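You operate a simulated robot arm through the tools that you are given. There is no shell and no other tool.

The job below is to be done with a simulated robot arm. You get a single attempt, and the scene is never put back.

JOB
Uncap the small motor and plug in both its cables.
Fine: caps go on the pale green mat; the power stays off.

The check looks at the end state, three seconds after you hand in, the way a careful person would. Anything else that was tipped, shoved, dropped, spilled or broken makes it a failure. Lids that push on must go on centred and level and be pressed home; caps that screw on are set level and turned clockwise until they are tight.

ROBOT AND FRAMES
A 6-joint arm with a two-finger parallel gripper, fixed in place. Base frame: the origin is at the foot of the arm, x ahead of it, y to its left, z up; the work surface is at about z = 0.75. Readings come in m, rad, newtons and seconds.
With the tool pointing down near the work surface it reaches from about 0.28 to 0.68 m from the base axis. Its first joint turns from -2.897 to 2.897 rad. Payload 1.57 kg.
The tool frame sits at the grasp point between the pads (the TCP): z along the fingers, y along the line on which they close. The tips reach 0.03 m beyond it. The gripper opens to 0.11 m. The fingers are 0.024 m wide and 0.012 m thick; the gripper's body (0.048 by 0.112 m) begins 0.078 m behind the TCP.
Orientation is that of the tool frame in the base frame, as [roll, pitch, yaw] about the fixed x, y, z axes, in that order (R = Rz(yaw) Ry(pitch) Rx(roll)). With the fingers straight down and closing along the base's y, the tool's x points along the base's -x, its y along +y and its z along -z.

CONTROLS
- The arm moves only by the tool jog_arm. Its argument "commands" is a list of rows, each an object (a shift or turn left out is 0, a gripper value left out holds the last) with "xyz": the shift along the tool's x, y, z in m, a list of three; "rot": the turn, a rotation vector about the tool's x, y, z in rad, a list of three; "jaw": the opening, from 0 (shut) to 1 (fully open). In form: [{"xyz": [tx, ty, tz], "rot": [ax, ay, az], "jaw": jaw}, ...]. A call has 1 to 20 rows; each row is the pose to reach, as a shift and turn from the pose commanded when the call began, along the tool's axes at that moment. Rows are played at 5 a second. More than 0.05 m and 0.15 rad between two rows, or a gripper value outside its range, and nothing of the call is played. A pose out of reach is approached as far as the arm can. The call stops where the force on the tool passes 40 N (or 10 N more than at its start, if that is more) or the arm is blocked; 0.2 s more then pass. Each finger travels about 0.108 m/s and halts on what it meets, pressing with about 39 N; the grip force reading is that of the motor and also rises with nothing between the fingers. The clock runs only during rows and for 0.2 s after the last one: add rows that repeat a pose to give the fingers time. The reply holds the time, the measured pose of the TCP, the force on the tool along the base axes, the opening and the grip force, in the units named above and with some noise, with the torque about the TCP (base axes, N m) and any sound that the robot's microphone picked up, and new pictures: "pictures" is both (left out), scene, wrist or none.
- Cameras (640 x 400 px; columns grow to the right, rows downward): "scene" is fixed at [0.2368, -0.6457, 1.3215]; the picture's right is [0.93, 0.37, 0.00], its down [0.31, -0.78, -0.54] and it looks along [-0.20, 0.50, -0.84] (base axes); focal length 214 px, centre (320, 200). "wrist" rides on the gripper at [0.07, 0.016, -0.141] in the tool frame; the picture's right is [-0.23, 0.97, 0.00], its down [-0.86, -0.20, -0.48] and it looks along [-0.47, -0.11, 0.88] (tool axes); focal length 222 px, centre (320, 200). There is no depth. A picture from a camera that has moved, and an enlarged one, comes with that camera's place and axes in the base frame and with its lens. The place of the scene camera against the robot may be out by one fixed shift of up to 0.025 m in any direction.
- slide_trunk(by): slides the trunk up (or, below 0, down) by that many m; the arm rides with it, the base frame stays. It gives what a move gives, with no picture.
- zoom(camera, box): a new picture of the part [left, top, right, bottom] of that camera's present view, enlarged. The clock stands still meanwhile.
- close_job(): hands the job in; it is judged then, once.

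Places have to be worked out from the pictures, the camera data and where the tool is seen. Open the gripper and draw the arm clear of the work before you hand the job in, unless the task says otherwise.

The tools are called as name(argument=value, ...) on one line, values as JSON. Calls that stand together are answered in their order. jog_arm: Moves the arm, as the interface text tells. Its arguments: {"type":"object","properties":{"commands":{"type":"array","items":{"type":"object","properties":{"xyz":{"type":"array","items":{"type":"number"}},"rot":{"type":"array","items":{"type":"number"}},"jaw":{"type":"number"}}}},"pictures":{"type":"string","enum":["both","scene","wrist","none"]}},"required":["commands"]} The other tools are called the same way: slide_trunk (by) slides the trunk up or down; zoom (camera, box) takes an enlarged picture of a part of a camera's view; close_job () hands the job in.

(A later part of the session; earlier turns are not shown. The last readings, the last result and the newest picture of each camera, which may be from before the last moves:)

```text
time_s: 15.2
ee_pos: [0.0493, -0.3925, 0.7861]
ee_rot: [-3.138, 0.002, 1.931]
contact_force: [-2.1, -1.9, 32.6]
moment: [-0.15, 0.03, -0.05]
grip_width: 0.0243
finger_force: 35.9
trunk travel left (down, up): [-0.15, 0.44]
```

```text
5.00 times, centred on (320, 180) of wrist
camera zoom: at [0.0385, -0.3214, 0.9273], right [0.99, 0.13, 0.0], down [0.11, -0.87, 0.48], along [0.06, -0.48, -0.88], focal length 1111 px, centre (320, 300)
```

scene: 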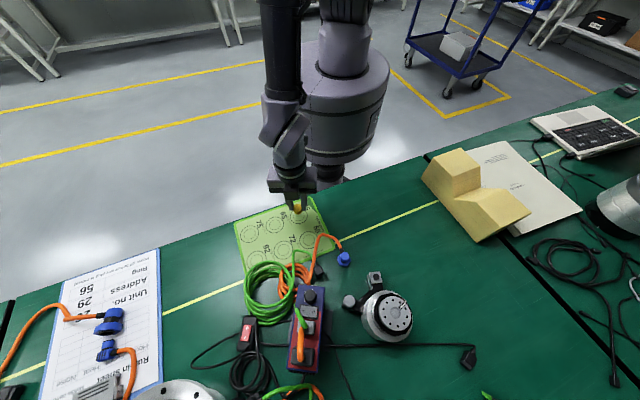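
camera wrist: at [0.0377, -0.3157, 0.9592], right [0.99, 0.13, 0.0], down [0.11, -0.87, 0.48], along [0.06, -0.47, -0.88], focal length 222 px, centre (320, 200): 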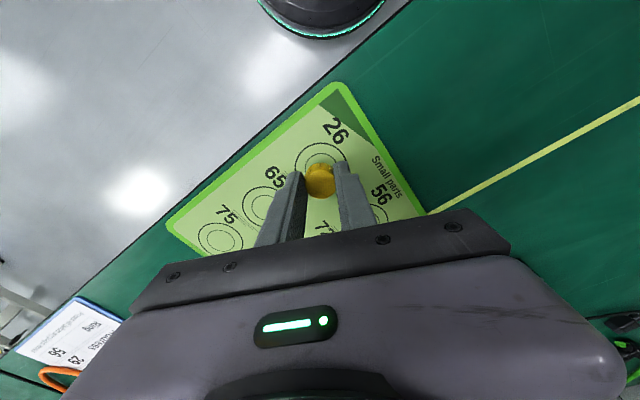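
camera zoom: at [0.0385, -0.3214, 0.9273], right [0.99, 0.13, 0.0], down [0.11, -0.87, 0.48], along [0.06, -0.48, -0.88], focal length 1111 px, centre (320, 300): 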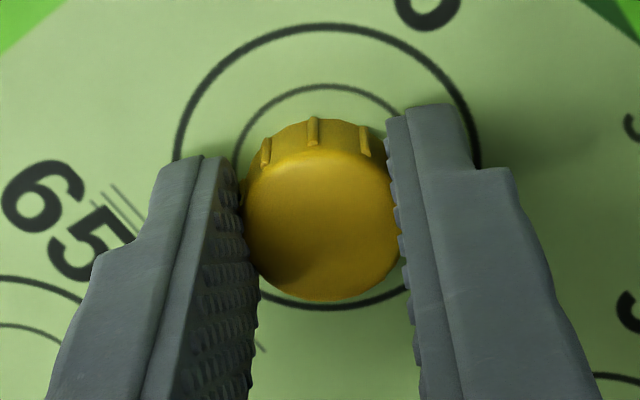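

The cap is on the mat with 33 N of press. I back off 1.5 mm to unload it, then open and rise.

jog_arm(commands=[{"xyz": [0, 0, -0.001]}, {"xyz": [0, 0, -0.0015]}, {"xyz": [0, 0, -0.0015], "jaw": 0.3}, {"xyz": [0, 0, -0.0015], "jaw": 0.5}, {"xyz": [0, 0, -0.0015], "jaw": 0.5}, {"xyz": [0, 0, -0.02], "jaw": 0.5}, {"xyz": [0, 0, -0.06], "jaw": 0.5}, {"xyz": [0, 0, -0.1], "jaw": 0.5}, {"xyz": [0, 0, -0.1], "jaw": 0.5}])

zoom(camera="wrist", box=[200, 60, 420, 220])

zoom(camera="scene", box=[225, 180, 345, 280])

```text
time_s: 17.2
ee_pos: [0.0509, -0.3939, 0.8861]
ee_rot: [3.141, 0.0, 1.931]
contact_force: [0.2, -0.4, 0.0]
moment: [0.0, 0.02, -0.01]
grip_width: 0.0552
finger_force: 0.0
trunk travel left (down, up): [-0.15, 0.44]
camera wrist: at [0.0395, -0.3236, 1.0276], right [0.99, 0.13, 0.0], down [0.11, -0.87, 0.48], along [0.06, -0.47, -0.88], focal length 222 px, centre (320, 200)
```

scene: 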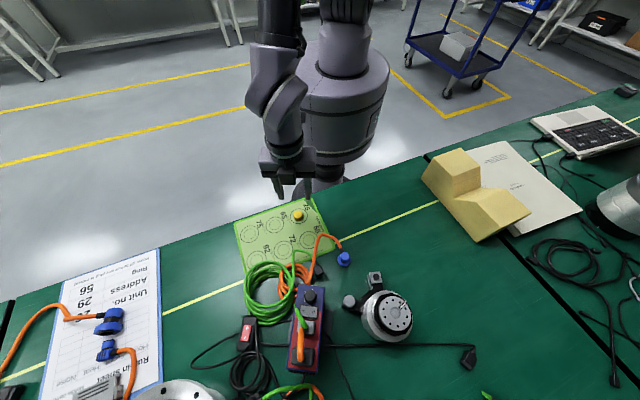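
wrist: 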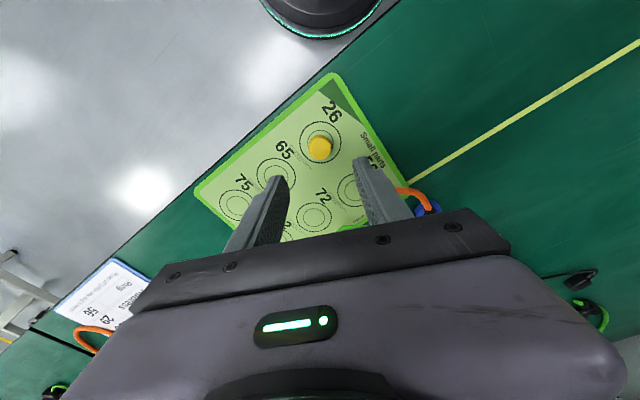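

```text
2.50 times, centred on (310, 140) of wrist
camera zoom: at [0.0395, -0.3236, 1.0276], right [0.99, 0.13, 0.0], down [0.11, -0.87, 0.48], along [0.06, -0.47, -0.88], focal length 555 px, centre (345, 350)
```

zoom: 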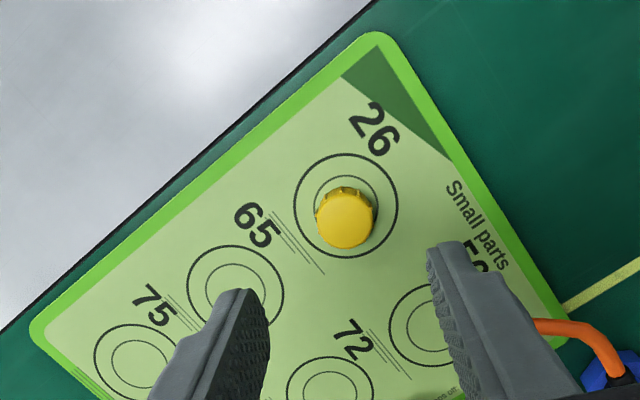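

```text
4.00 times, centred on (285, 230) of scene
camera zoom: at [0.2368, -0.6457, 1.3215], right [0.93, 0.37, 0.0], down [0.31, -0.78, -0.54], along [-0.2, 0.5, -0.84], focal length 858 px, centre (460, 80)
```

zoom: 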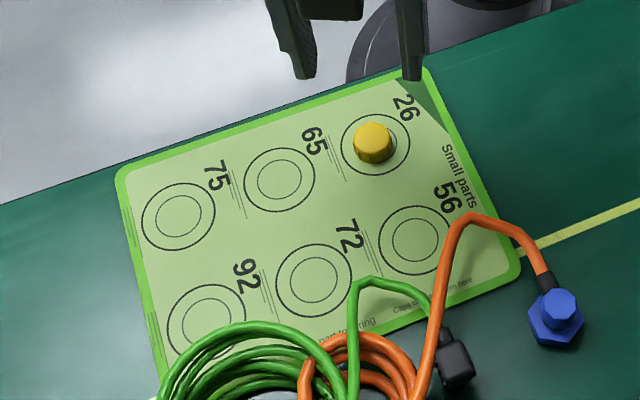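

The yellow cap stands flat in ring 26. Now I move above the grey cap, turning so the fingers close along y (clear of the motor body), stopping ~35 mm above gripping height.

jog_arm(commands=[{"xyz": [-0.0256, 0.0144, 0], "rot": [0, 0, -0.133]}, {"xyz": [-0.0512, 0.0287, 0], "rot": [0, 0, -0.267]}, {"xyz": [-0.0768, 0.0431, 0], "rot": [0, 0, -0.4]}, {"xyz": [-0.1024, 0.0574, 0], "rot": [0, 0, -0.533]}, {"xyz": [-0.128, 0.0718, 0], "rot": [0, 0, -0.667]}, {"xyz": [-0.1536, 0.0861, 0], "rot": [0, 0, -0.8]}, {"xyz": [-0.1792, 0.1005, 0], "rot": [0, 0, -0.933]}, {"xyz": [-0.2048, 0.1148, 0], "rot": [0, 0, -1.067]}, {"xyz": [-0.2304, 0.1292, 0], "rot": [0, 0, -1.2]}, {"xyz": [-0.2304, 0.1292, 0.016], "rot": [0, 0, -1.2]}, {"xyz": [-0.2304, 0.1292, 0.016], "rot": [0, 0, -1.2]}])

zoom(camera="wrist", box=[240, 100, 400, 230])

zoom(camera="wrist", box=[60, 20, 320, 220])

```text
time_s: 19.6
ee_pos: [0.2497, -0.5641, 0.8685]
ee_rot: [3.14, -0.001, 3.131]
contact_force: [-0.2, 0.2, 0.2]
moment: [-0.01, -0.01, 0.02]
grip_width: 0.0553
finger_force: 0.1
trunk travel left (down, up): [-0.15, 0.44]
camera wrist: at [0.1795, -0.5472, 1.0098], right [0.24, 0.97, 0.0], down [0.85, -0.21, 0.48], along [0.47, -0.11, -0.88], focal length 222 px, centre (320, 200)
```

scene: 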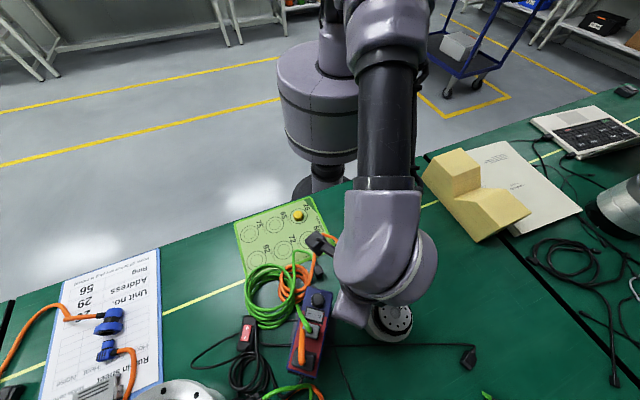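
wrist: 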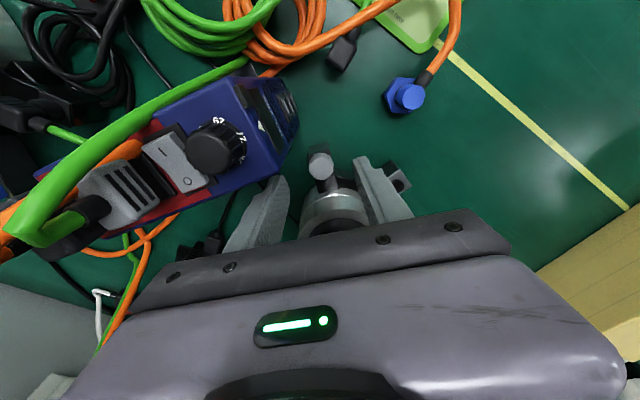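

```text
3.08 times, centred on (320, 165) of wrist
camera zoom: at [0.1795, -0.5472, 1.0098], right [0.24, 0.97, 0.0], down [0.85, -0.21, 0.48], along [0.47, -0.11, -0.88], focal length 684 px, centre (320, 308)
```

zoom: 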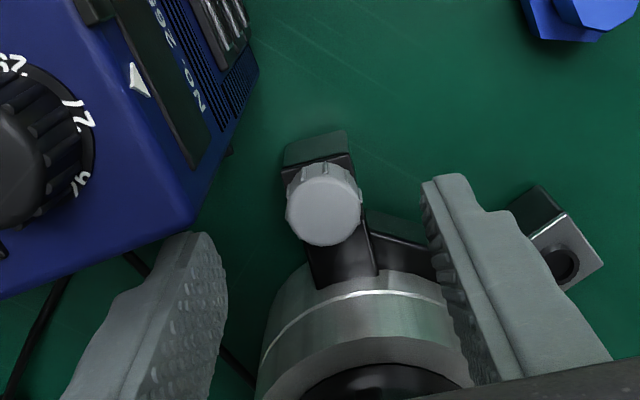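

```text
2.00 times, centred on (190, 120) of wrist
camera zoom: at [0.1795, -0.5472, 1.0098], right [0.24, 0.97, 0.0], down [0.85, -0.21, 0.48], along [0.47, -0.11, -0.88], focal length 444 px, centre (580, 360)
```

zoom: 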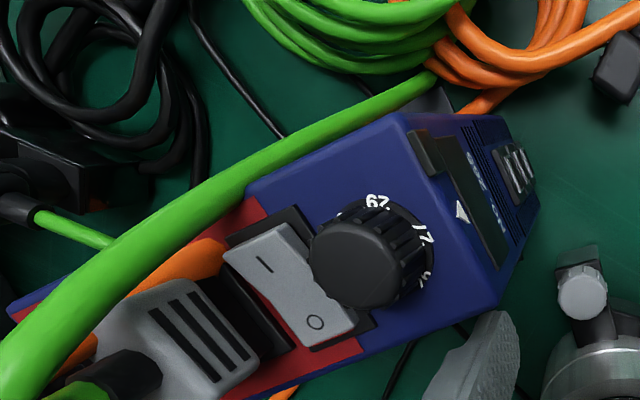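

The drive box next to it is about 0.90 m tall (edge at x≈0.22), still ~2 cm clear of the finger. The grey cap is at ≈ (0.2555, -0.5645, 0.798); I shift to it and lower to just above gripping height.

jog_arm(commands=[{"xyz": [-0.0055, -0.0004, 0.01]}, {"xyz": [-0.0055, -0.0004, 0.025]}, {"xyz": [-0.0055, -0.0004, 0.036]}, {"xyz": [-0.0055, -0.0004, 0.036]}])

zoom(camera="wrist", box=[240, 120, 400, 240])

zoom(camera="scene", box=[270, 220, 430, 360])

```text
time_s: 20.6
ee_pos: [0.2565, -0.5664, 0.832]
ee_rot: [3.141, 0.0, 3.129]
contact_force: [-0.6, 0.4, 0.7]
moment: [0.0, 0.01, -0.03]
grip_width: 0.0551
finger_force: 0.1
trunk travel left (down, up): [-0.15, 0.44]
camera wrist: at [0.1866, -0.549, 0.9741], right [0.24, 0.97, 0.0], down [0.85, -0.21, 0.48], along [0.46, -0.11, -0.88], focal length 222 px, centre (320, 200)
```

scene: 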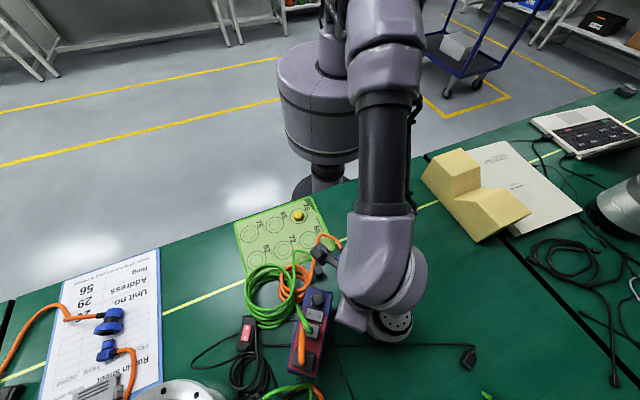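
wrist: 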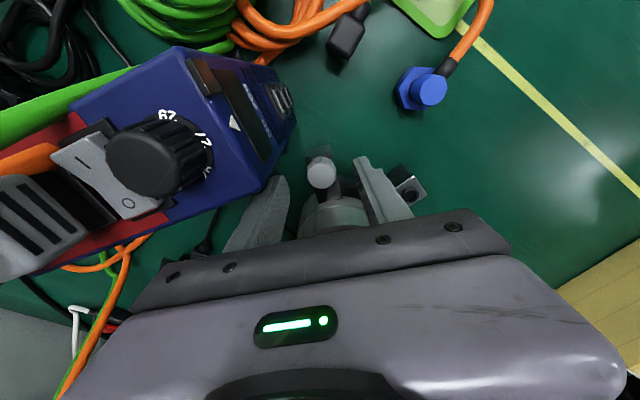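

```text
3.33 times, centred on (320, 180) of wrist
camera zoom: at [0.1866, -0.549, 0.9741], right [0.24, 0.97, 0.0], down [0.85, -0.21, 0.48], along [0.46, -0.11, -0.88], focal length 740 px, centre (320, 267)
```

zoom: 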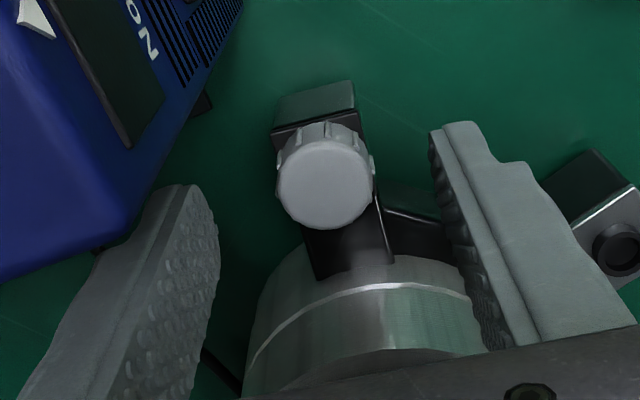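

```text
2.86 times, centred on (350, 290) of scene
camera zoom: at [0.2368, -0.6457, 1.3215], right [0.93, 0.37, 0.0], down [0.31, -0.78, -0.54], along [-0.2, 0.5, -0.84], focal length 613 px, centre (234, -57)
```

zoom: 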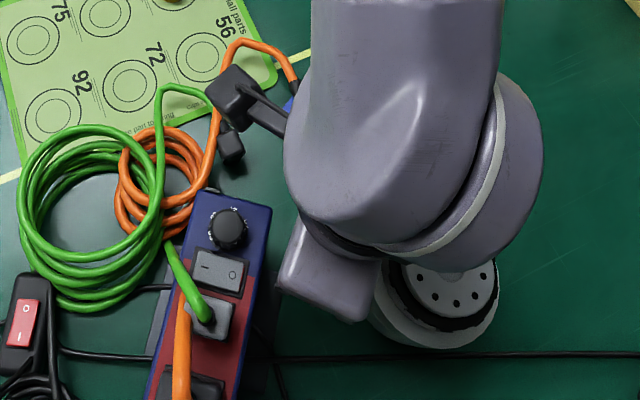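

Aligned within ~1 mm. I descend 7 mm more, close on the grey cap, and check forces.

jog_arm(commands=[{"xyz": [0, 0.001, 0.004]}, {"xyz": [0, 0.001, 0.007]}, {"xyz": [0, 0.001, 0.007], "jaw": 0.25}, {"xyz": [0, 0.001, 0.007], "jaw": 0.0}, {"xyz": [0, 0.001, 0.007], "jaw": 0.0}], pictures="none")

zoom(camera="wrist", box=[240, 120, 400, 240])

```text
time_s: 21.8
ee_pos: [0.2553, -0.5633, 0.8263]
ee_rot: [-3.14, 0.001, 3.13]
contact_force: [-0.7, -1.8, 1.6]
moment: [0.04, 0.02, 0.0]
grip_width: 0.0192
finger_force: 33.3
trunk travel left (down, up): [-0.15, 0.44]
```

```text
3.33 times, centred on (320, 180) of wrist
camera zoom: at [0.1858, -0.547, 0.9681], right [0.24, 0.97, 0.0], down [0.85, -0.21, 0.48], along [0.46, -0.11, -0.88], focal length 740 px, centre (320, 267)
```

zoom: 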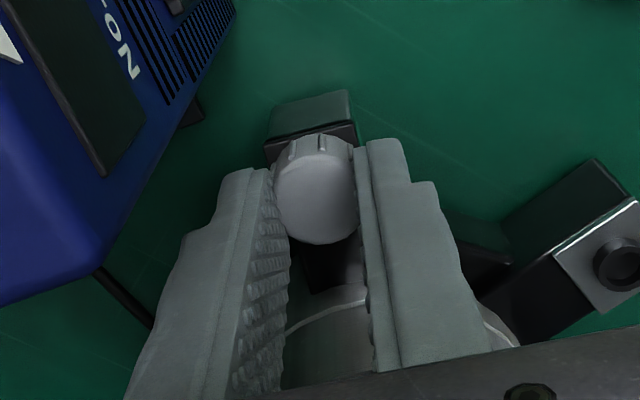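

Gripped with almost no side load. I pull straight up in small steps.

jog_arm(commands=[{"xyz": [0, 0, -0.001]}, {"xyz": [0, 0, -0.002]}], pictures="none")

jog_arm(commands=[{"xyz": [0, 0, -0.001]}, {"xyz": [0, 0, -0.002]}], pictures="none")

zoom(camera="wrist", box=[240, 120, 400, 240])

```text
time_s: 22.4
ee_pos: [0.2546, -0.5621, 0.8287]
ee_rot: [-3.141, 0.0, 3.132]
contact_force: [0.7, -0.5, -0.7]
moment: [-0.02, 0.01, 0.01]
grip_width: 0.0189
finger_force: 33.0
trunk travel left (down, up): [-0.15, 0.44]
```

```text
time_s: 23.0
ee_pos: [0.2547, -0.5635, 0.8293]
ee_rot: [-3.141, 0.0, 3.13]
contact_force: [-0.6, -0.4, 0.3]
moment: [0.0, -0.01, 0.03]
grip_width: 0.0191
finger_force: 33.4
trunk travel left (down, up): [-0.15, 0.44]
```

```text
3.33 times, centred on (320, 180) of wrist
camera zoom: at [0.1849, -0.5466, 0.9711], right [0.24, 0.97, 0.0], down [0.85, -0.21, 0.48], along [0.46, -0.11, -0.88], focal length 740 px, centre (320, 267)
```

zoom: 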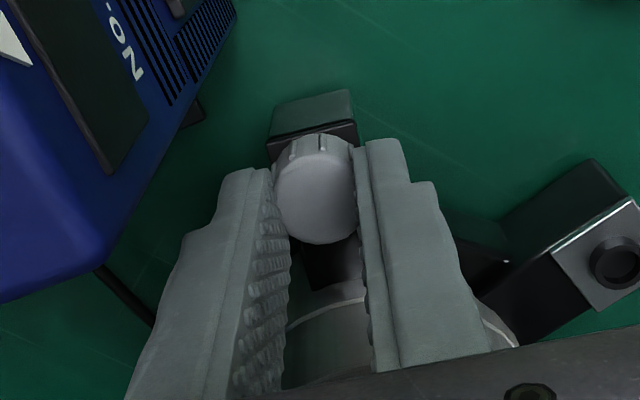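

The grey cap rises with the gripper with no load, so it is off. I lift high (above the drive box), swing to +y first, then over to ring 65 at ≈ (-0.004, -0.443).

jog_arm(commands=[{"xyz": [0, 0, -0.005]}, {"xyz": [0, 0, -0.02]}, {"xyz": [0, 0, -0.06]}, {"xyz": [0, 0.03, -0.1]}, {"xyz": [0, 0.07, -0.11]}, {"xyz": [0.04, 0.09, -0.11]}, {"xyz": [0.085, 0.105, -0.11]}, {"xyz": [0.13, 0.115, -0.11]}, {"xyz": [0.175, 0.12, -0.11]}, {"xyz": [0.22, 0.12, -0.11]}, {"xyz": [0.258, 0.12, -0.1]}, {"xyz": [0.258, 0.12, -0.06]}, {"xyz": [0.258, 0.12, -0.02]}, {"xyz": [0.258, 0.12, 0.01]}, {"xyz": [0.258, 0.12, 0.01]}])

zoom(camera="wrist", box=[220, 100, 420, 240])

zoom(camera="scene", box=[225, 180, 345, 280])

zoom(camera="scene", box=[330, 260, 410, 330])

```text
time_s: 26.2
ee_pos: [0.002, -0.442, 0.8205]
ee_rot: [3.141, 0.001, 3.132]
contact_force: [0.4, -0.6, -0.3]
moment: [0.02, 0.01, 0.01]
grip_width: 0.0191
finger_force: 33.1
trunk travel left (down, up): [-0.15, 0.44]
camera wrist: at [-0.0683, -0.424, 0.9616], right [0.24, 0.97, 0.0], down [0.85, -0.21, 0.48], along [0.46, -0.11, -0.88], focal length 222 px, centre (320, 200)
```

scene: 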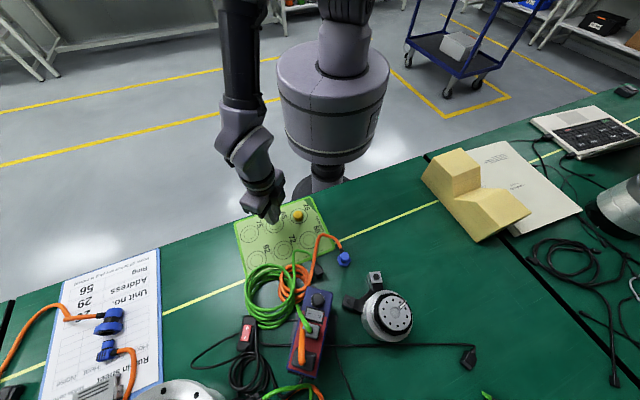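
wrist: 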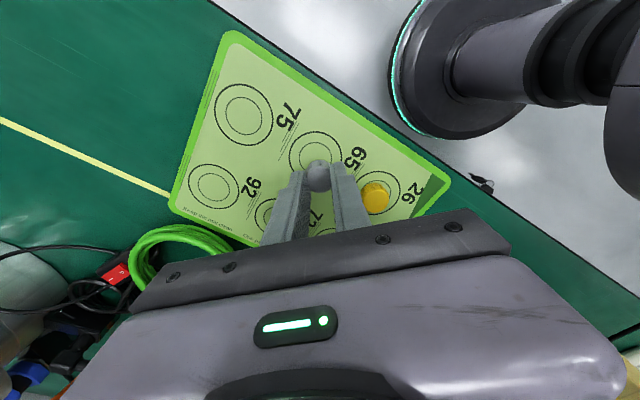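

```text
2.86 times, centred on (320, 170) of wrist
camera zoom: at [-0.0683, -0.424, 0.9616], right [0.24, 0.97, 0.0], down [0.85, -0.21, 0.48], along [0.46, -0.11, -0.88], focal length 635 px, centre (320, 286)
```

zoom: 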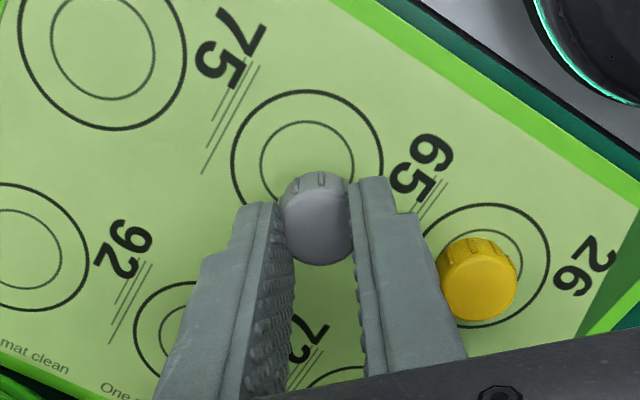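

```text
4.00 times, centred on (285, 230) of scene
camera zoom: at [0.2368, -0.6457, 1.3215], right [0.93, 0.37, 0.0], down [0.31, -0.78, -0.54], along [-0.2, 0.5, -0.84], focal length 858 px, centre (460, 80)
```

zoom: 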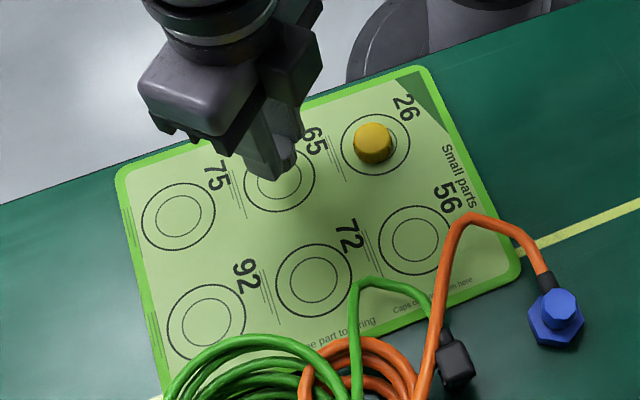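

```text
5.71 times, centred on (370, 295) of scene
camera zoom: at [0.2368, -0.6457, 1.3215], right [0.93, 0.37, 0.0], down [0.31, -0.78, -0.54], along [-0.2, 0.5, -0.84], focal length 1226 px, centre (34, -343)
```

zoom: 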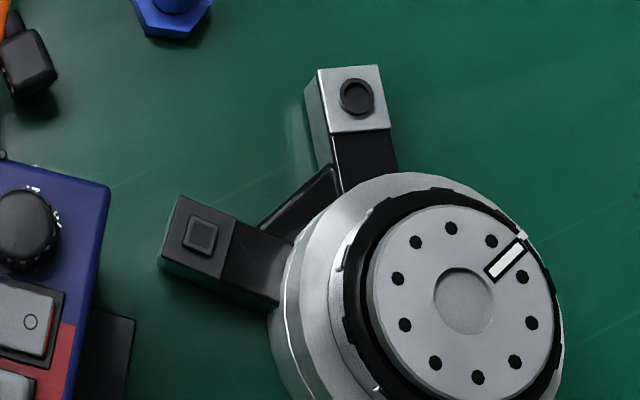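

The grey cap is above ring 65 (mat text: "One part to a ring"), and the two open sockets are now visible: round on the yellow side, square on the grey side. I shift 6 mm to centre it and lower to contact.

jog_arm(commands=[{"xyz": [0.0055, -0.001, 0.01]}, {"xyz": [0.0055, -0.001, 0.022]}, {"xyz": [0.0055, -0.001, 0.03]}, {"xyz": [0.0055, -0.001, 0.0325]}, {"xyz": [0.0055, -0.001, 0.0325]}], pictures="none")

zoom(camera="wrist", box=[260, 140, 380, 220])

```text
time_s: 27.4
ee_pos: [-0.0071, -0.4415, 0.7873]
ee_rot: [-3.14, 0.0, 3.133]
contact_force: [0.4, -2.7, 14.7]
moment: [0.05, -0.01, 0.0]
grip_width: 0.019
finger_force: 33.3
trunk travel left (down, up): [-0.15, 0.44]
```

```text
5.00 times, centred on (320, 180) of wrist
camera zoom: at [-0.0763, -0.4238, 0.9279], right [0.24, 0.97, 0.0], down [0.85, -0.21, 0.48], along [0.46, -0.11, -0.88], focal length 1111 px, centre (320, 300)
```

zoom: 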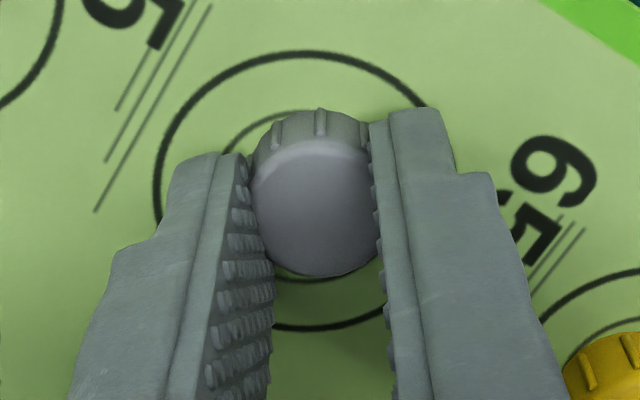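

Light contact (15 N) on the mat, nearly centred in the ring. I unload, open modestly and rise.

jog_arm(commands=[{"xyz": [0, 0, -0.0007]}, {"xyz": [0, 0, -0.0007], "jaw": 0.25}, {"xyz": [0, 0, -0.0007], "jaw": 0.4}, {"xyz": [0, 0, -0.0007], "jaw": 0.4}, {"xyz": [0, 0, -0.02], "jaw": 0.4}, {"xyz": [0, 0, -0.06], "jaw": 0.4}, {"xyz": [0, 0, -0.1], "jaw": 0.4}, {"xyz": [0, 0, -0.13], "jaw": 0.4}, {"xyz": [0, 0, -0.13], "jaw": 0.5}])

zoom(camera="scene", box=[225, 180, 345, 280])

zoom(camera="scene", box=[362, 265, 392, 290])

zoom(camera="scene", box=[338, 288, 368, 313])

zoom(camera="scene", box=[305, 255, 335, 285])

zoom(camera="scene", box=[328, 245, 358, 270])

```text
time_s: 29.4
ee_pos: [-0.0071, -0.4434, 0.9149]
ee_rot: [-3.141, 0.001, 3.131]
contact_force: [0.1, -0.4, 0.4]
moment: [-0.02, 0.0, -0.03]
grip_width: 0.0552
finger_force: 0.1
trunk travel left (down, up): [-0.15, 0.44]
camera wrist: at [-0.0771, -0.4257, 1.0571], right [0.24, 0.97, 0.0], down [0.85, -0.21, 0.48], along [0.46, -0.11, -0.88], focal length 222 px, centre (320, 200)
```

scene: 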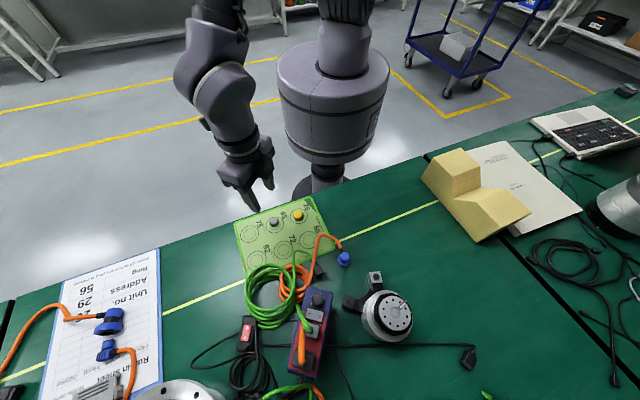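
wrist: 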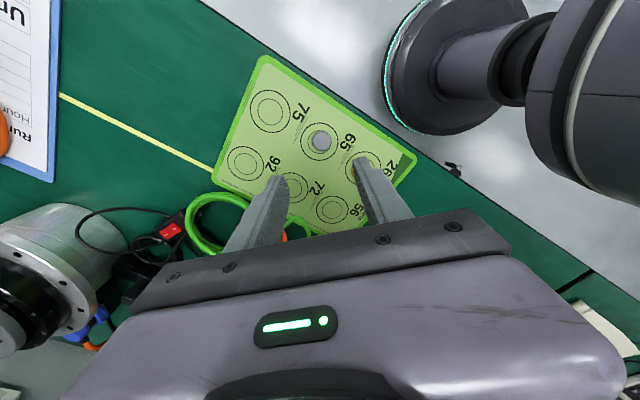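

```text
4.00 times, centred on (285, 230) of scene
camera zoom: at [0.2368, -0.6457, 1.3215], right [0.93, 0.37, 0.0], down [0.31, -0.78, -0.54], along [-0.2, 0.5, -0.84], focal length 858 px, centre (460, 80)
```

zoom: 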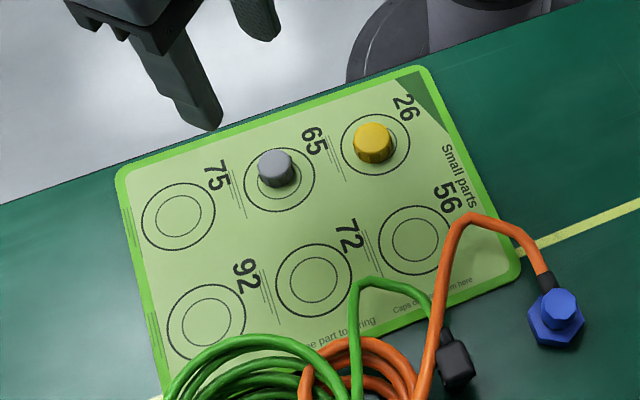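

```text
16.00 times, centred on (377, 278) of scene
camera zoom: at [0.2368, -0.6457, 1.3215], right [0.93, 0.37, 0.0], down [0.31, -0.78, -0.54], along [-0.2, 0.5, -0.84], focal length 3432 px, centre (-592, -1040)
```

zoom: 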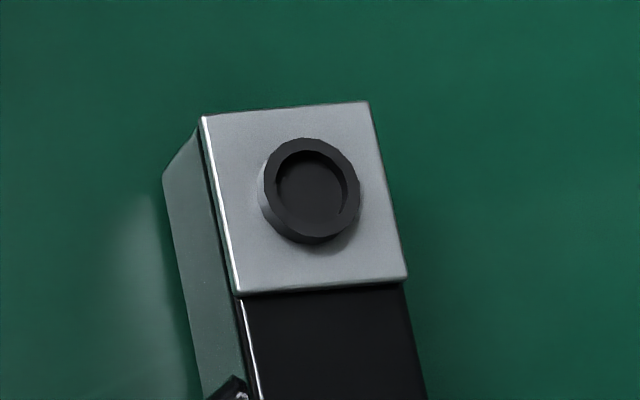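

```text
16.00 times, centred on (353, 300) of scene
camera zoom: at [0.2368, -0.6457, 1.3215], right [0.93, 0.37, 0.0], down [0.31, -0.78, -0.54], along [-0.2, 0.5, -0.84], focal length 3432 px, centre (-208, -1408)
```

zoom: 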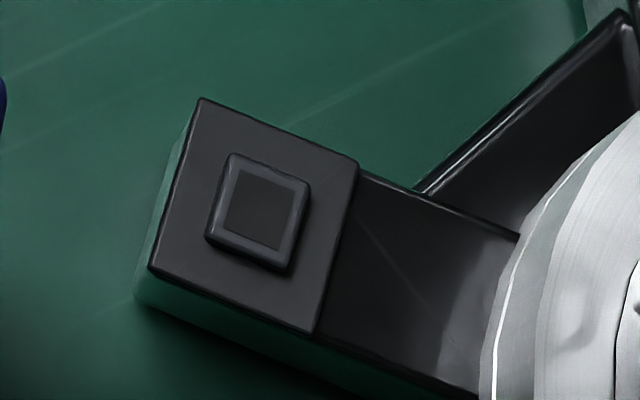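

```text
13.33 times, centred on (320, 270) of scene
camera zoom: at [0.2368, -0.6457, 1.3215], right [0.93, 0.37, 0.0], down [0.31, -0.78, -0.54], along [-0.2, 0.5, -0.84], focal length 2860 px, centre (320, -733)
```

zoom: 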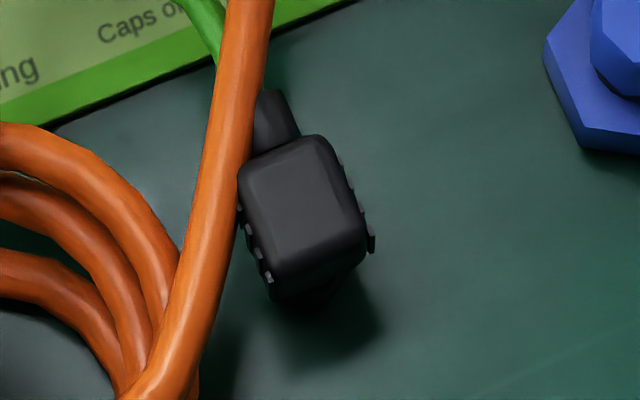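

```text
16.00 times, centred on (343, 258) of scene
camera zoom: at [0.2368, -0.6457, 1.3215], right [0.93, 0.37, 0.0], down [0.31, -0.78, -0.54], along [-0.2, 0.5, -0.84], focal length 3432 px, centre (-48, -720)
```

zoom: 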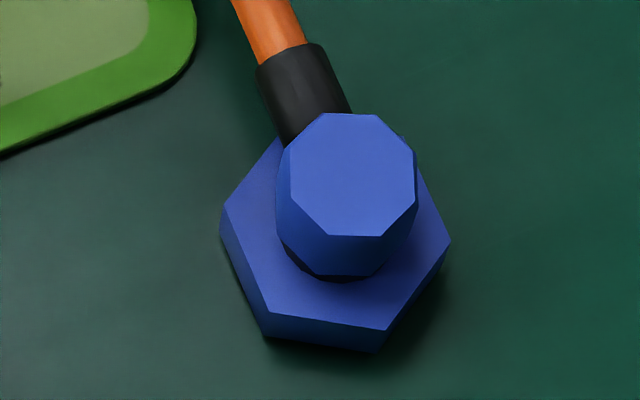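

Both caps are standing in their rings. Before fetching the plugs I look at how the big motor's plugs sit (as a reference) and the socket details.

zoom(camera="wrist", box=[0, 190, 180, 380])

zoom(camera="scene", box=[130, 340, 340, 400])

zoom(camera="scene", box=[440, 330, 640, 400])

```text
2.11 times, centred on (90, 285) of wrist
camera zoom: at [-0.0771, -0.4257, 1.0571], right [0.24, 0.97, 0.0], down [0.85, -0.21, 0.48], along [0.46, -0.11, -0.88], focal length 468 px, centre (804, 21)
```

zoom: 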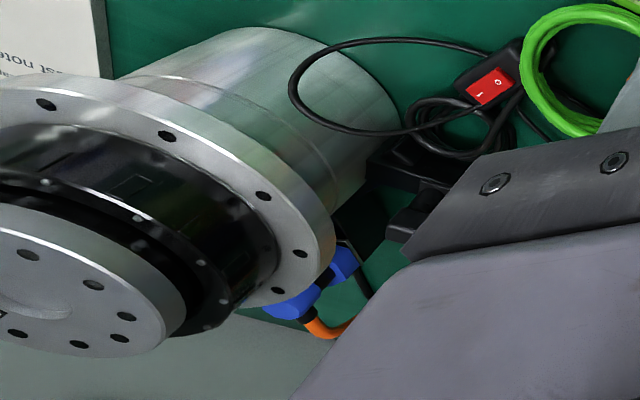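

```text
3.05 times, centred on (235, 370) of scene
camera zoom: at [0.2368, -0.6457, 1.3215], right [0.93, 0.37, 0.0], down [0.31, -0.78, -0.54], along [-0.2, 0.5, -0.84], focal length 654 px, centre (579, -318)
```

zoom: 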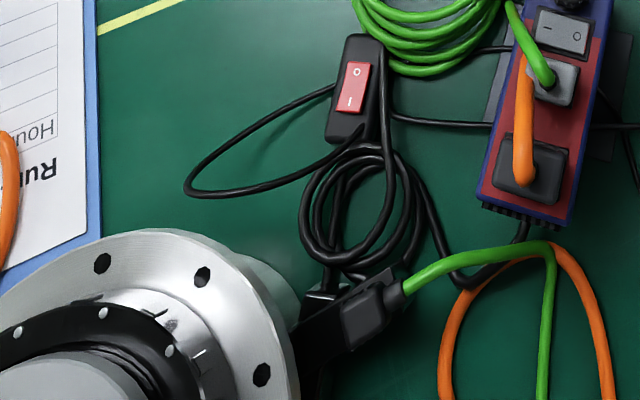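

```text
3.20 times, centred on (540, 365) of scene
camera zoom: at [0.2368, -0.6457, 1.3215], right [0.93, 0.37, 0.0], down [0.31, -0.78, -0.54], along [-0.2, 0.5, -0.84], focal length 686 px, centre (-384, -328)
```

zoom: 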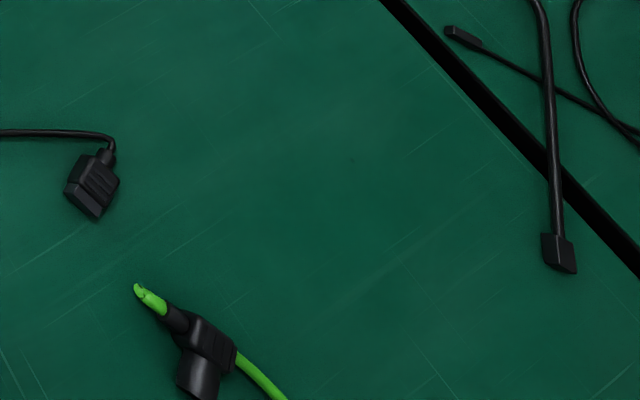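

The big motor's plugs have their cables leaving outward along the arms, so I'll orient mine the same: yellow-side socket outward azimuth ≈117°, grey-side ≈180°. I move above the blue plug with the jaw closing at ≈19° (across its flats, clear of its cable).

jog_arm(commands=[{"xyz": [-0.0221, -0.0023, 0], "rot": [0, 0, 0.123]}, {"xyz": [-0.0443, -0.0045, 0], "rot": [0, 0, 0.246]}, {"xyz": [-0.0664, -0.0068, 0], "rot": [0, 0, 0.369]}, {"xyz": [-0.0885, -0.0091, 0], "rot": [0, 0, 0.492]}, {"xyz": [-0.1107, -0.0114, 0], "rot": [0, 0, 0.615]}, {"xyz": [-0.1328, -0.0136, 0], "rot": [0, 0, 0.738]}, {"xyz": [-0.1549, -0.0159, 0], "rot": [0, 0, 0.861]}, {"xyz": [-0.177, -0.0182, 0], "rot": [0, 0, 0.984]}, {"xyz": [-0.1992, -0.0204, 0.01], "rot": [0, 0, 1.107]}, {"xyz": [-0.2213, -0.0227, 0.03], "rot": [0, 0, 1.23]}, {"xyz": [-0.2213, -0.0227, 0.05], "rot": [0, 0, 1.23]}, {"xyz": [-0.2213, -0.0227, 0.05], "rot": [0, 0, 1.23]}])

zoom(camera="wrist", box=[240, 100, 400, 230])

zoom(camera="wrist", box=[285, 120, 355, 190])

```text
time_s: 32.0
ee_pos: [0.2134, -0.4674, 0.8681]
ee_rot: [-3.141, -0.001, 1.9]
contact_force: [-0.1, 0.2, 1.0]
moment: [-0.01, 0.02, -0.02]
grip_width: 0.0552
finger_force: 0.0
trunk travel left (down, up): [-0.15, 0.44]
camera wrist: at [0.2055, -0.3956, 1.0095], right [0.99, 0.1, 0.0], down [0.09, -0.87, 0.48], along [0.05, -0.48, -0.88], focal length 222 px, centre (320, 200)
```

scene: 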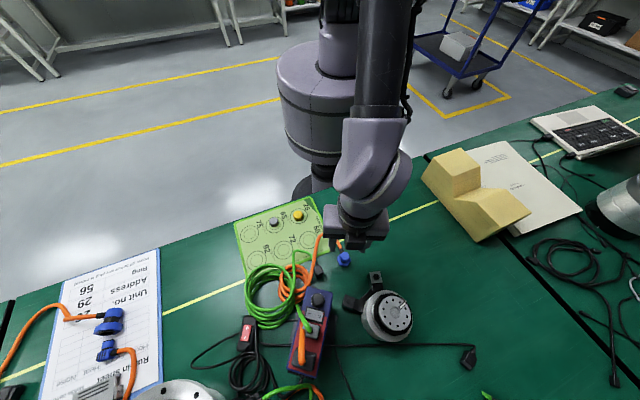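
wrist: 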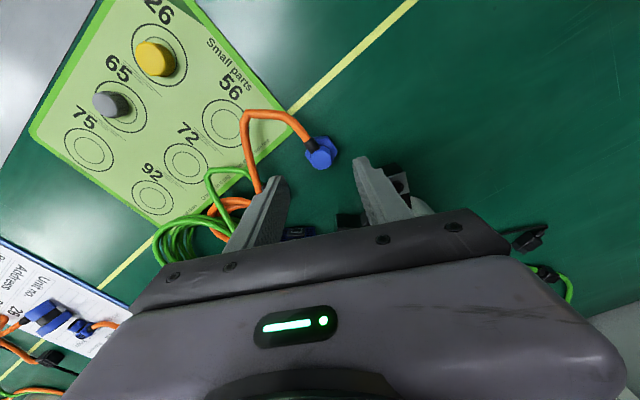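

```text
3.08 times, centred on (320, 165) of wrist
camera zoom: at [0.2055, -0.3956, 1.0095], right [0.99, 0.1, 0.0], down [0.09, -0.87, 0.48], along [0.05, -0.48, -0.88], focal length 684 px, centre (320, 308)
```

zoom: 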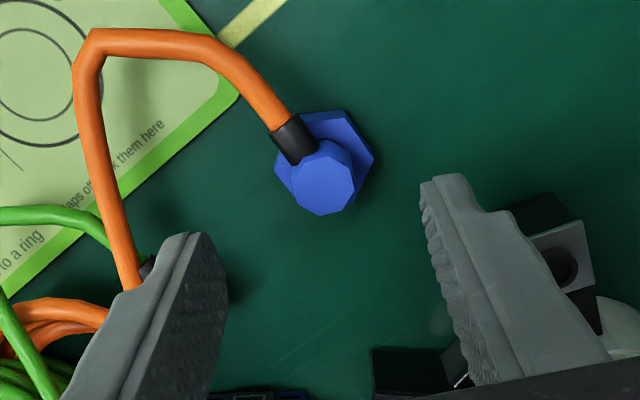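

```text
5.71 times, centred on (320, 155) of wrist
camera zoom: at [0.2055, -0.3956, 1.0095], right [0.99, 0.1, 0.0], down [0.09, -0.87, 0.48], along [0.05, -0.48, -0.88], focal length 1269 px, centre (320, 457)
```

zoom: 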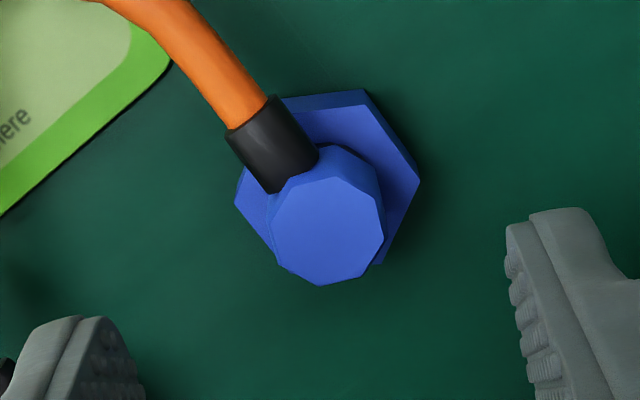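

The octagonal body (≈21 mm across, top z≈0.784, flange top ≈0.76) lines up with the fingers. I narrow the jaw and lower around it, checking before the last bit.

jog_arm(commands=[{"xyz": [-0.0016, 0.0003, 0.015], "jaw": 0.38}, {"xyz": [-0.0016, 0.0003, 0.045], "jaw": 0.38}, {"xyz": [-0.0016, 0.0003, 0.06], "jaw": 0.38}, {"xyz": [-0.0016, 0.0003, 0.06], "jaw": 0.38}], pictures="none")

zoom(camera="wrist", box=[240, 110, 400, 230])

zoom(camera="scene", box=[310, 225, 380, 285])

```text
time_s: 33.0
ee_pos: [0.2137, -0.4688, 0.8072]
ee_rot: [3.14, 0.001, 1.901]
contact_force: [0.8, -0.2, 0.0]
moment: [0.0, -0.01, 0.01]
grip_width: 0.042
finger_force: 0.2
trunk travel left (down, up): [-0.15, 0.44]
```

```text
3.33 times, centred on (320, 170) of wrist
camera zoom: at [0.2078, -0.3968, 0.9488], right [0.99, 0.1, 0.0], down [0.09, -0.87, 0.48], along [0.05, -0.48, -0.88], focal length 740 px, centre (320, 300)
```

zoom: 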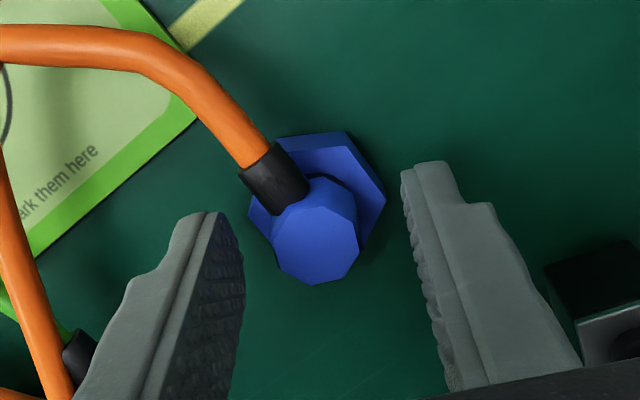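

```text
6.67 times, centred on (345, 255) of scene
camera zoom: at [0.2368, -0.6457, 1.3215], right [0.93, 0.37, 0.0], down [0.31, -0.78, -0.54], along [-0.2, 0.5, -0.84], focal length 1430 px, centre (153, -167)
```

zoom: 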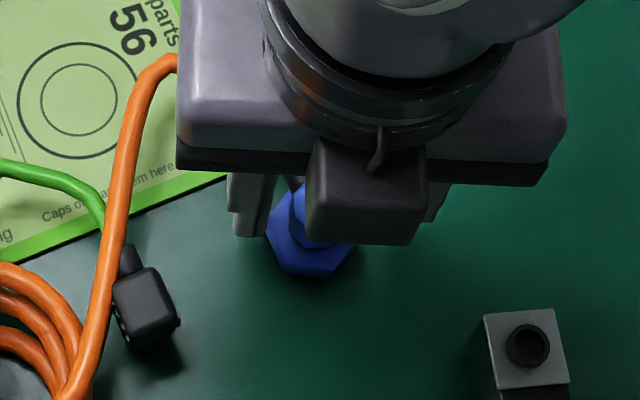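

Well centred. I lower the last 12 mm (tips just above the flange) and close on the plug body.

jog_arm(commands=[{"xyz": [-0.0011, -0.0002, 0.006]}, {"xyz": [-0.0011, -0.0002, 0.012]}, {"xyz": [-0.0011, -0.0002, 0.012], "jaw": 0.2}, {"xyz": [-0.0011, -0.0002, 0.012], "jaw": 0.0}, {"xyz": [-0.0011, -0.0002, 0.012], "jaw": 0.0}], pictures="none")

zoom(camera="wrist", box=[240, 110, 400, 230])

```text
time_s: 34.2
ee_pos: [0.2157, -0.4707, 0.7955]
ee_rot: [-3.141, 0.002, 1.901]
contact_force: [-0.2, -5.5, 14.4]
moment: [-0.23, 0.0, 0.0]
grip_width: 0.0188
finger_force: 32.8
trunk travel left (down, up): [-0.15, 0.44]
```

```text
3.33 times, centred on (320, 170) of wrist
camera zoom: at [0.207, -0.3982, 0.9369], right [0.99, 0.1, 0.0], down [0.09, -0.87, 0.48], along [0.05, -0.48, -0.88], focal length 740 px, centre (320, 300)
```

zoom: 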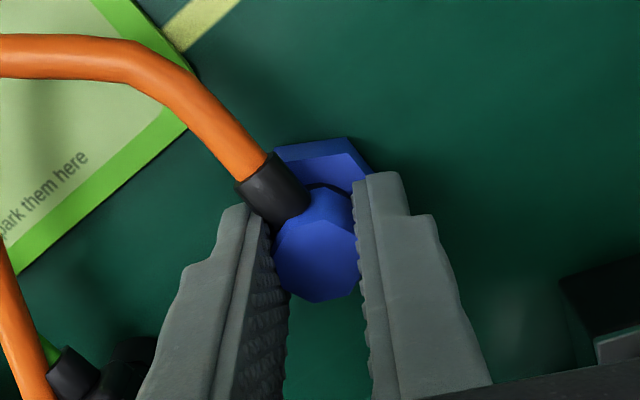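

The blue plug is held (0.0188 m). I lift it straight up and check that it hangs level and the cable follows.

jog_arm(commands=[{"xyz": [0, 0, -0.005]}, {"xyz": [0, 0, -0.02]}, {"xyz": [0, 0, -0.045]}, {"xyz": [0, 0, -0.07]}, {"xyz": [0, 0, -0.07]}])

zoom(camera="wrist", box=[240, 110, 400, 230])

zoom(camera="scene", box=[300, 210, 400, 310])

```text
time_s: 35.4
ee_pos: [0.2145, -0.4688, 0.8665]
ee_rot: [-3.141, -0.001, 1.9]
contact_force: [0.9, -0.2, -0.1]
moment: [0.03, 0.01, -0.03]
grip_width: 0.0191
finger_force: 33.3
trunk travel left (down, up): [-0.15, 0.44]
camera wrist: at [0.2065, -0.3973, 1.0076], right [0.99, 0.1, 0.0], down [0.09, -0.87, 0.48], along [0.05, -0.48, -0.88], focal length 222 px, centre (320, 200)
```

scene: 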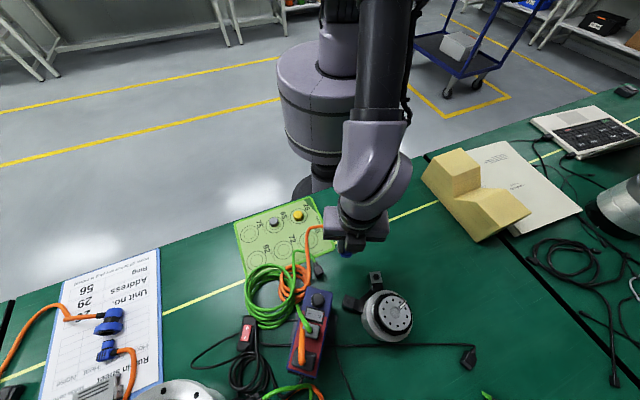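
wrist: 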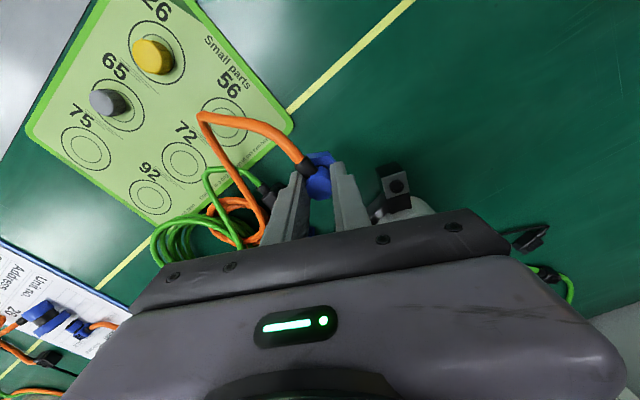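

```text
3.33 times, centred on (320, 170) of wrist
camera zoom: at [0.2065, -0.3973, 1.0076], right [0.99, 0.1, 0.0], down [0.09, -0.87, 0.48], along [0.05, -0.48, -0.88], focal length 740 px, centre (320, 300)
```

zoom: 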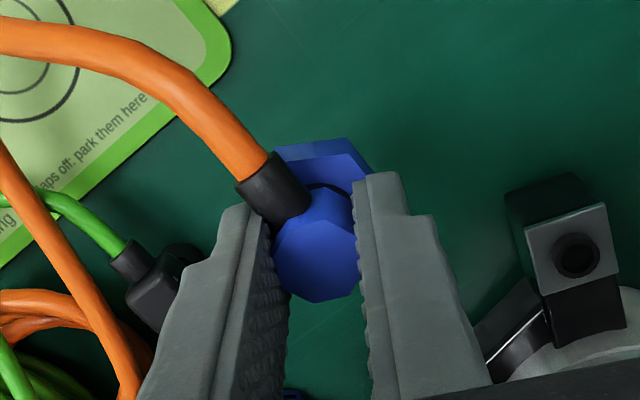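

```text
4.00 times, centred on (350, 260) of scene
camera zoom: at [0.2368, -0.6457, 1.3215], right [0.93, 0.37, 0.0], down [0.31, -0.78, -0.54], along [-0.2, 0.5, -0.84], focal length 858 px, centre (200, -40)
```

zoom: 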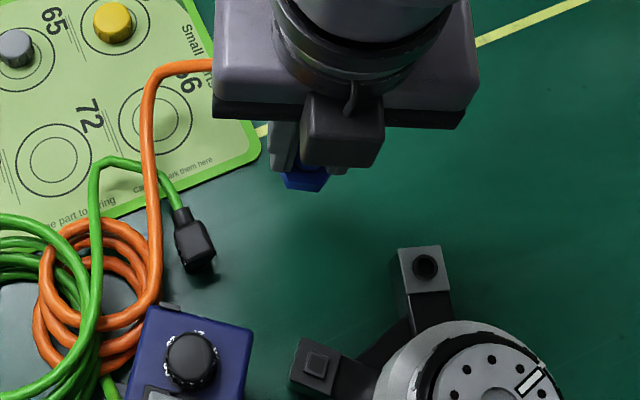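

The plug hangs upright and the mat reads "Caps off: park them here". I carry the plug above the round socket (≈0.297, -0.490), turning 14° clockwise so the cable leaves outward along the arm.

jog_arm(commands=[{"xyz": [0, 0, -0.01]}, {"xyz": [-0.0115, 0.0179, -0.01], "rot": [0, 0, 0.063]}, {"xyz": [-0.023, 0.0358, -0.01], "rot": [0, 0, 0.127]}, {"xyz": [-0.0346, 0.0538, -0.01], "rot": [0, 0, 0.19]}, {"xyz": [-0.0461, 0.0717, -0.01], "rot": [0, 0, 0.253]}, {"xyz": [-0.0461, 0.0717, -0.01], "rot": [0, 0, 0.253]}])

zoom(camera="wrist", box=[240, 110, 400, 230])

zoom(camera="scene", box=[335, 220, 415, 300])

```text
time_s: 36.8
ee_pos: [0.2971, -0.4906, 0.8745]
ee_rot: [-3.141, 0.0, 1.648]
contact_force: [0.0, -0.3, -0.2]
moment: [0.01, 0.02, 0.05]
grip_width: 0.0191
finger_force: 33.2
trunk travel left (down, up): [-0.15, 0.44]
camera wrist: at [0.3088, -0.419, 1.0155], right [0.99, -0.15, 0.0], down [-0.13, -0.87, 0.48], along [-0.07, -0.47, -0.88], focal length 222 px, centre (320, 200)
```

scene: 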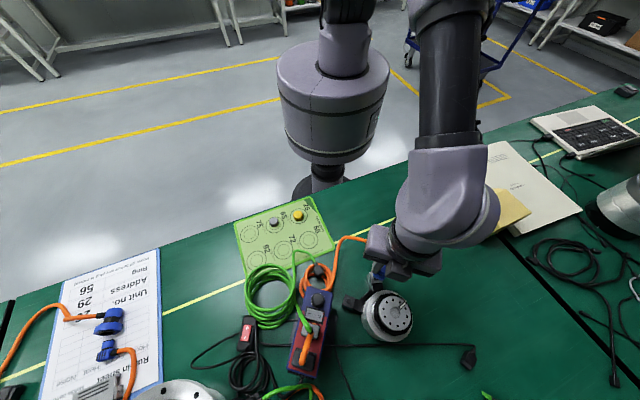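
wrist: 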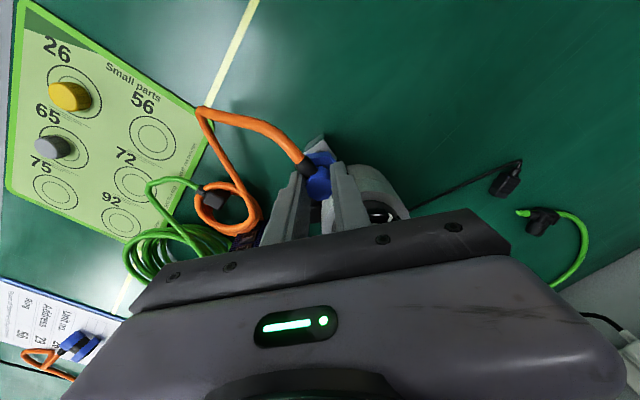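

```text
3.33 times, centred on (320, 170) of wrist
camera zoom: at [0.3088, -0.419, 1.0155], right [0.99, -0.15, 0.0], down [-0.13, -0.87, 0.48], along [-0.07, -0.47, -0.88], focal length 740 px, centre (320, 300)
```

zoom: 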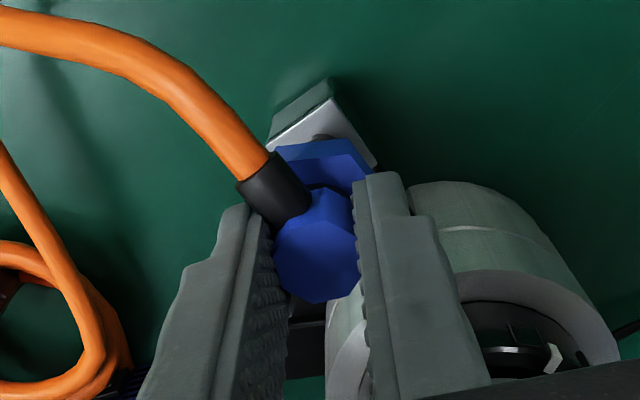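

```text
5.00 times, centred on (375, 260) of scene
camera zoom: at [0.2368, -0.6457, 1.3215], right [0.93, 0.37, 0.0], down [0.31, -0.78, -0.54], along [-0.2, 0.5, -0.84], focal length 1072 px, centre (45, -100)
```

zoom: 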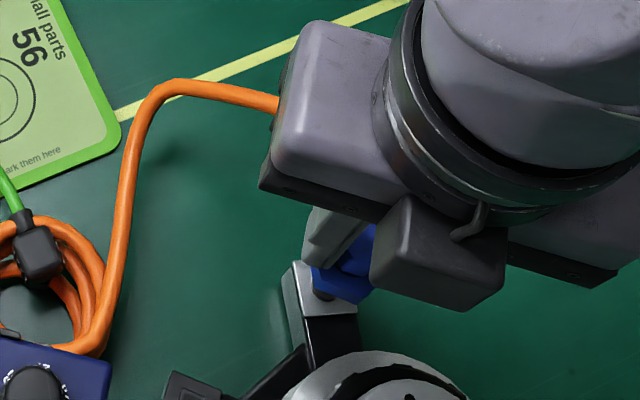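

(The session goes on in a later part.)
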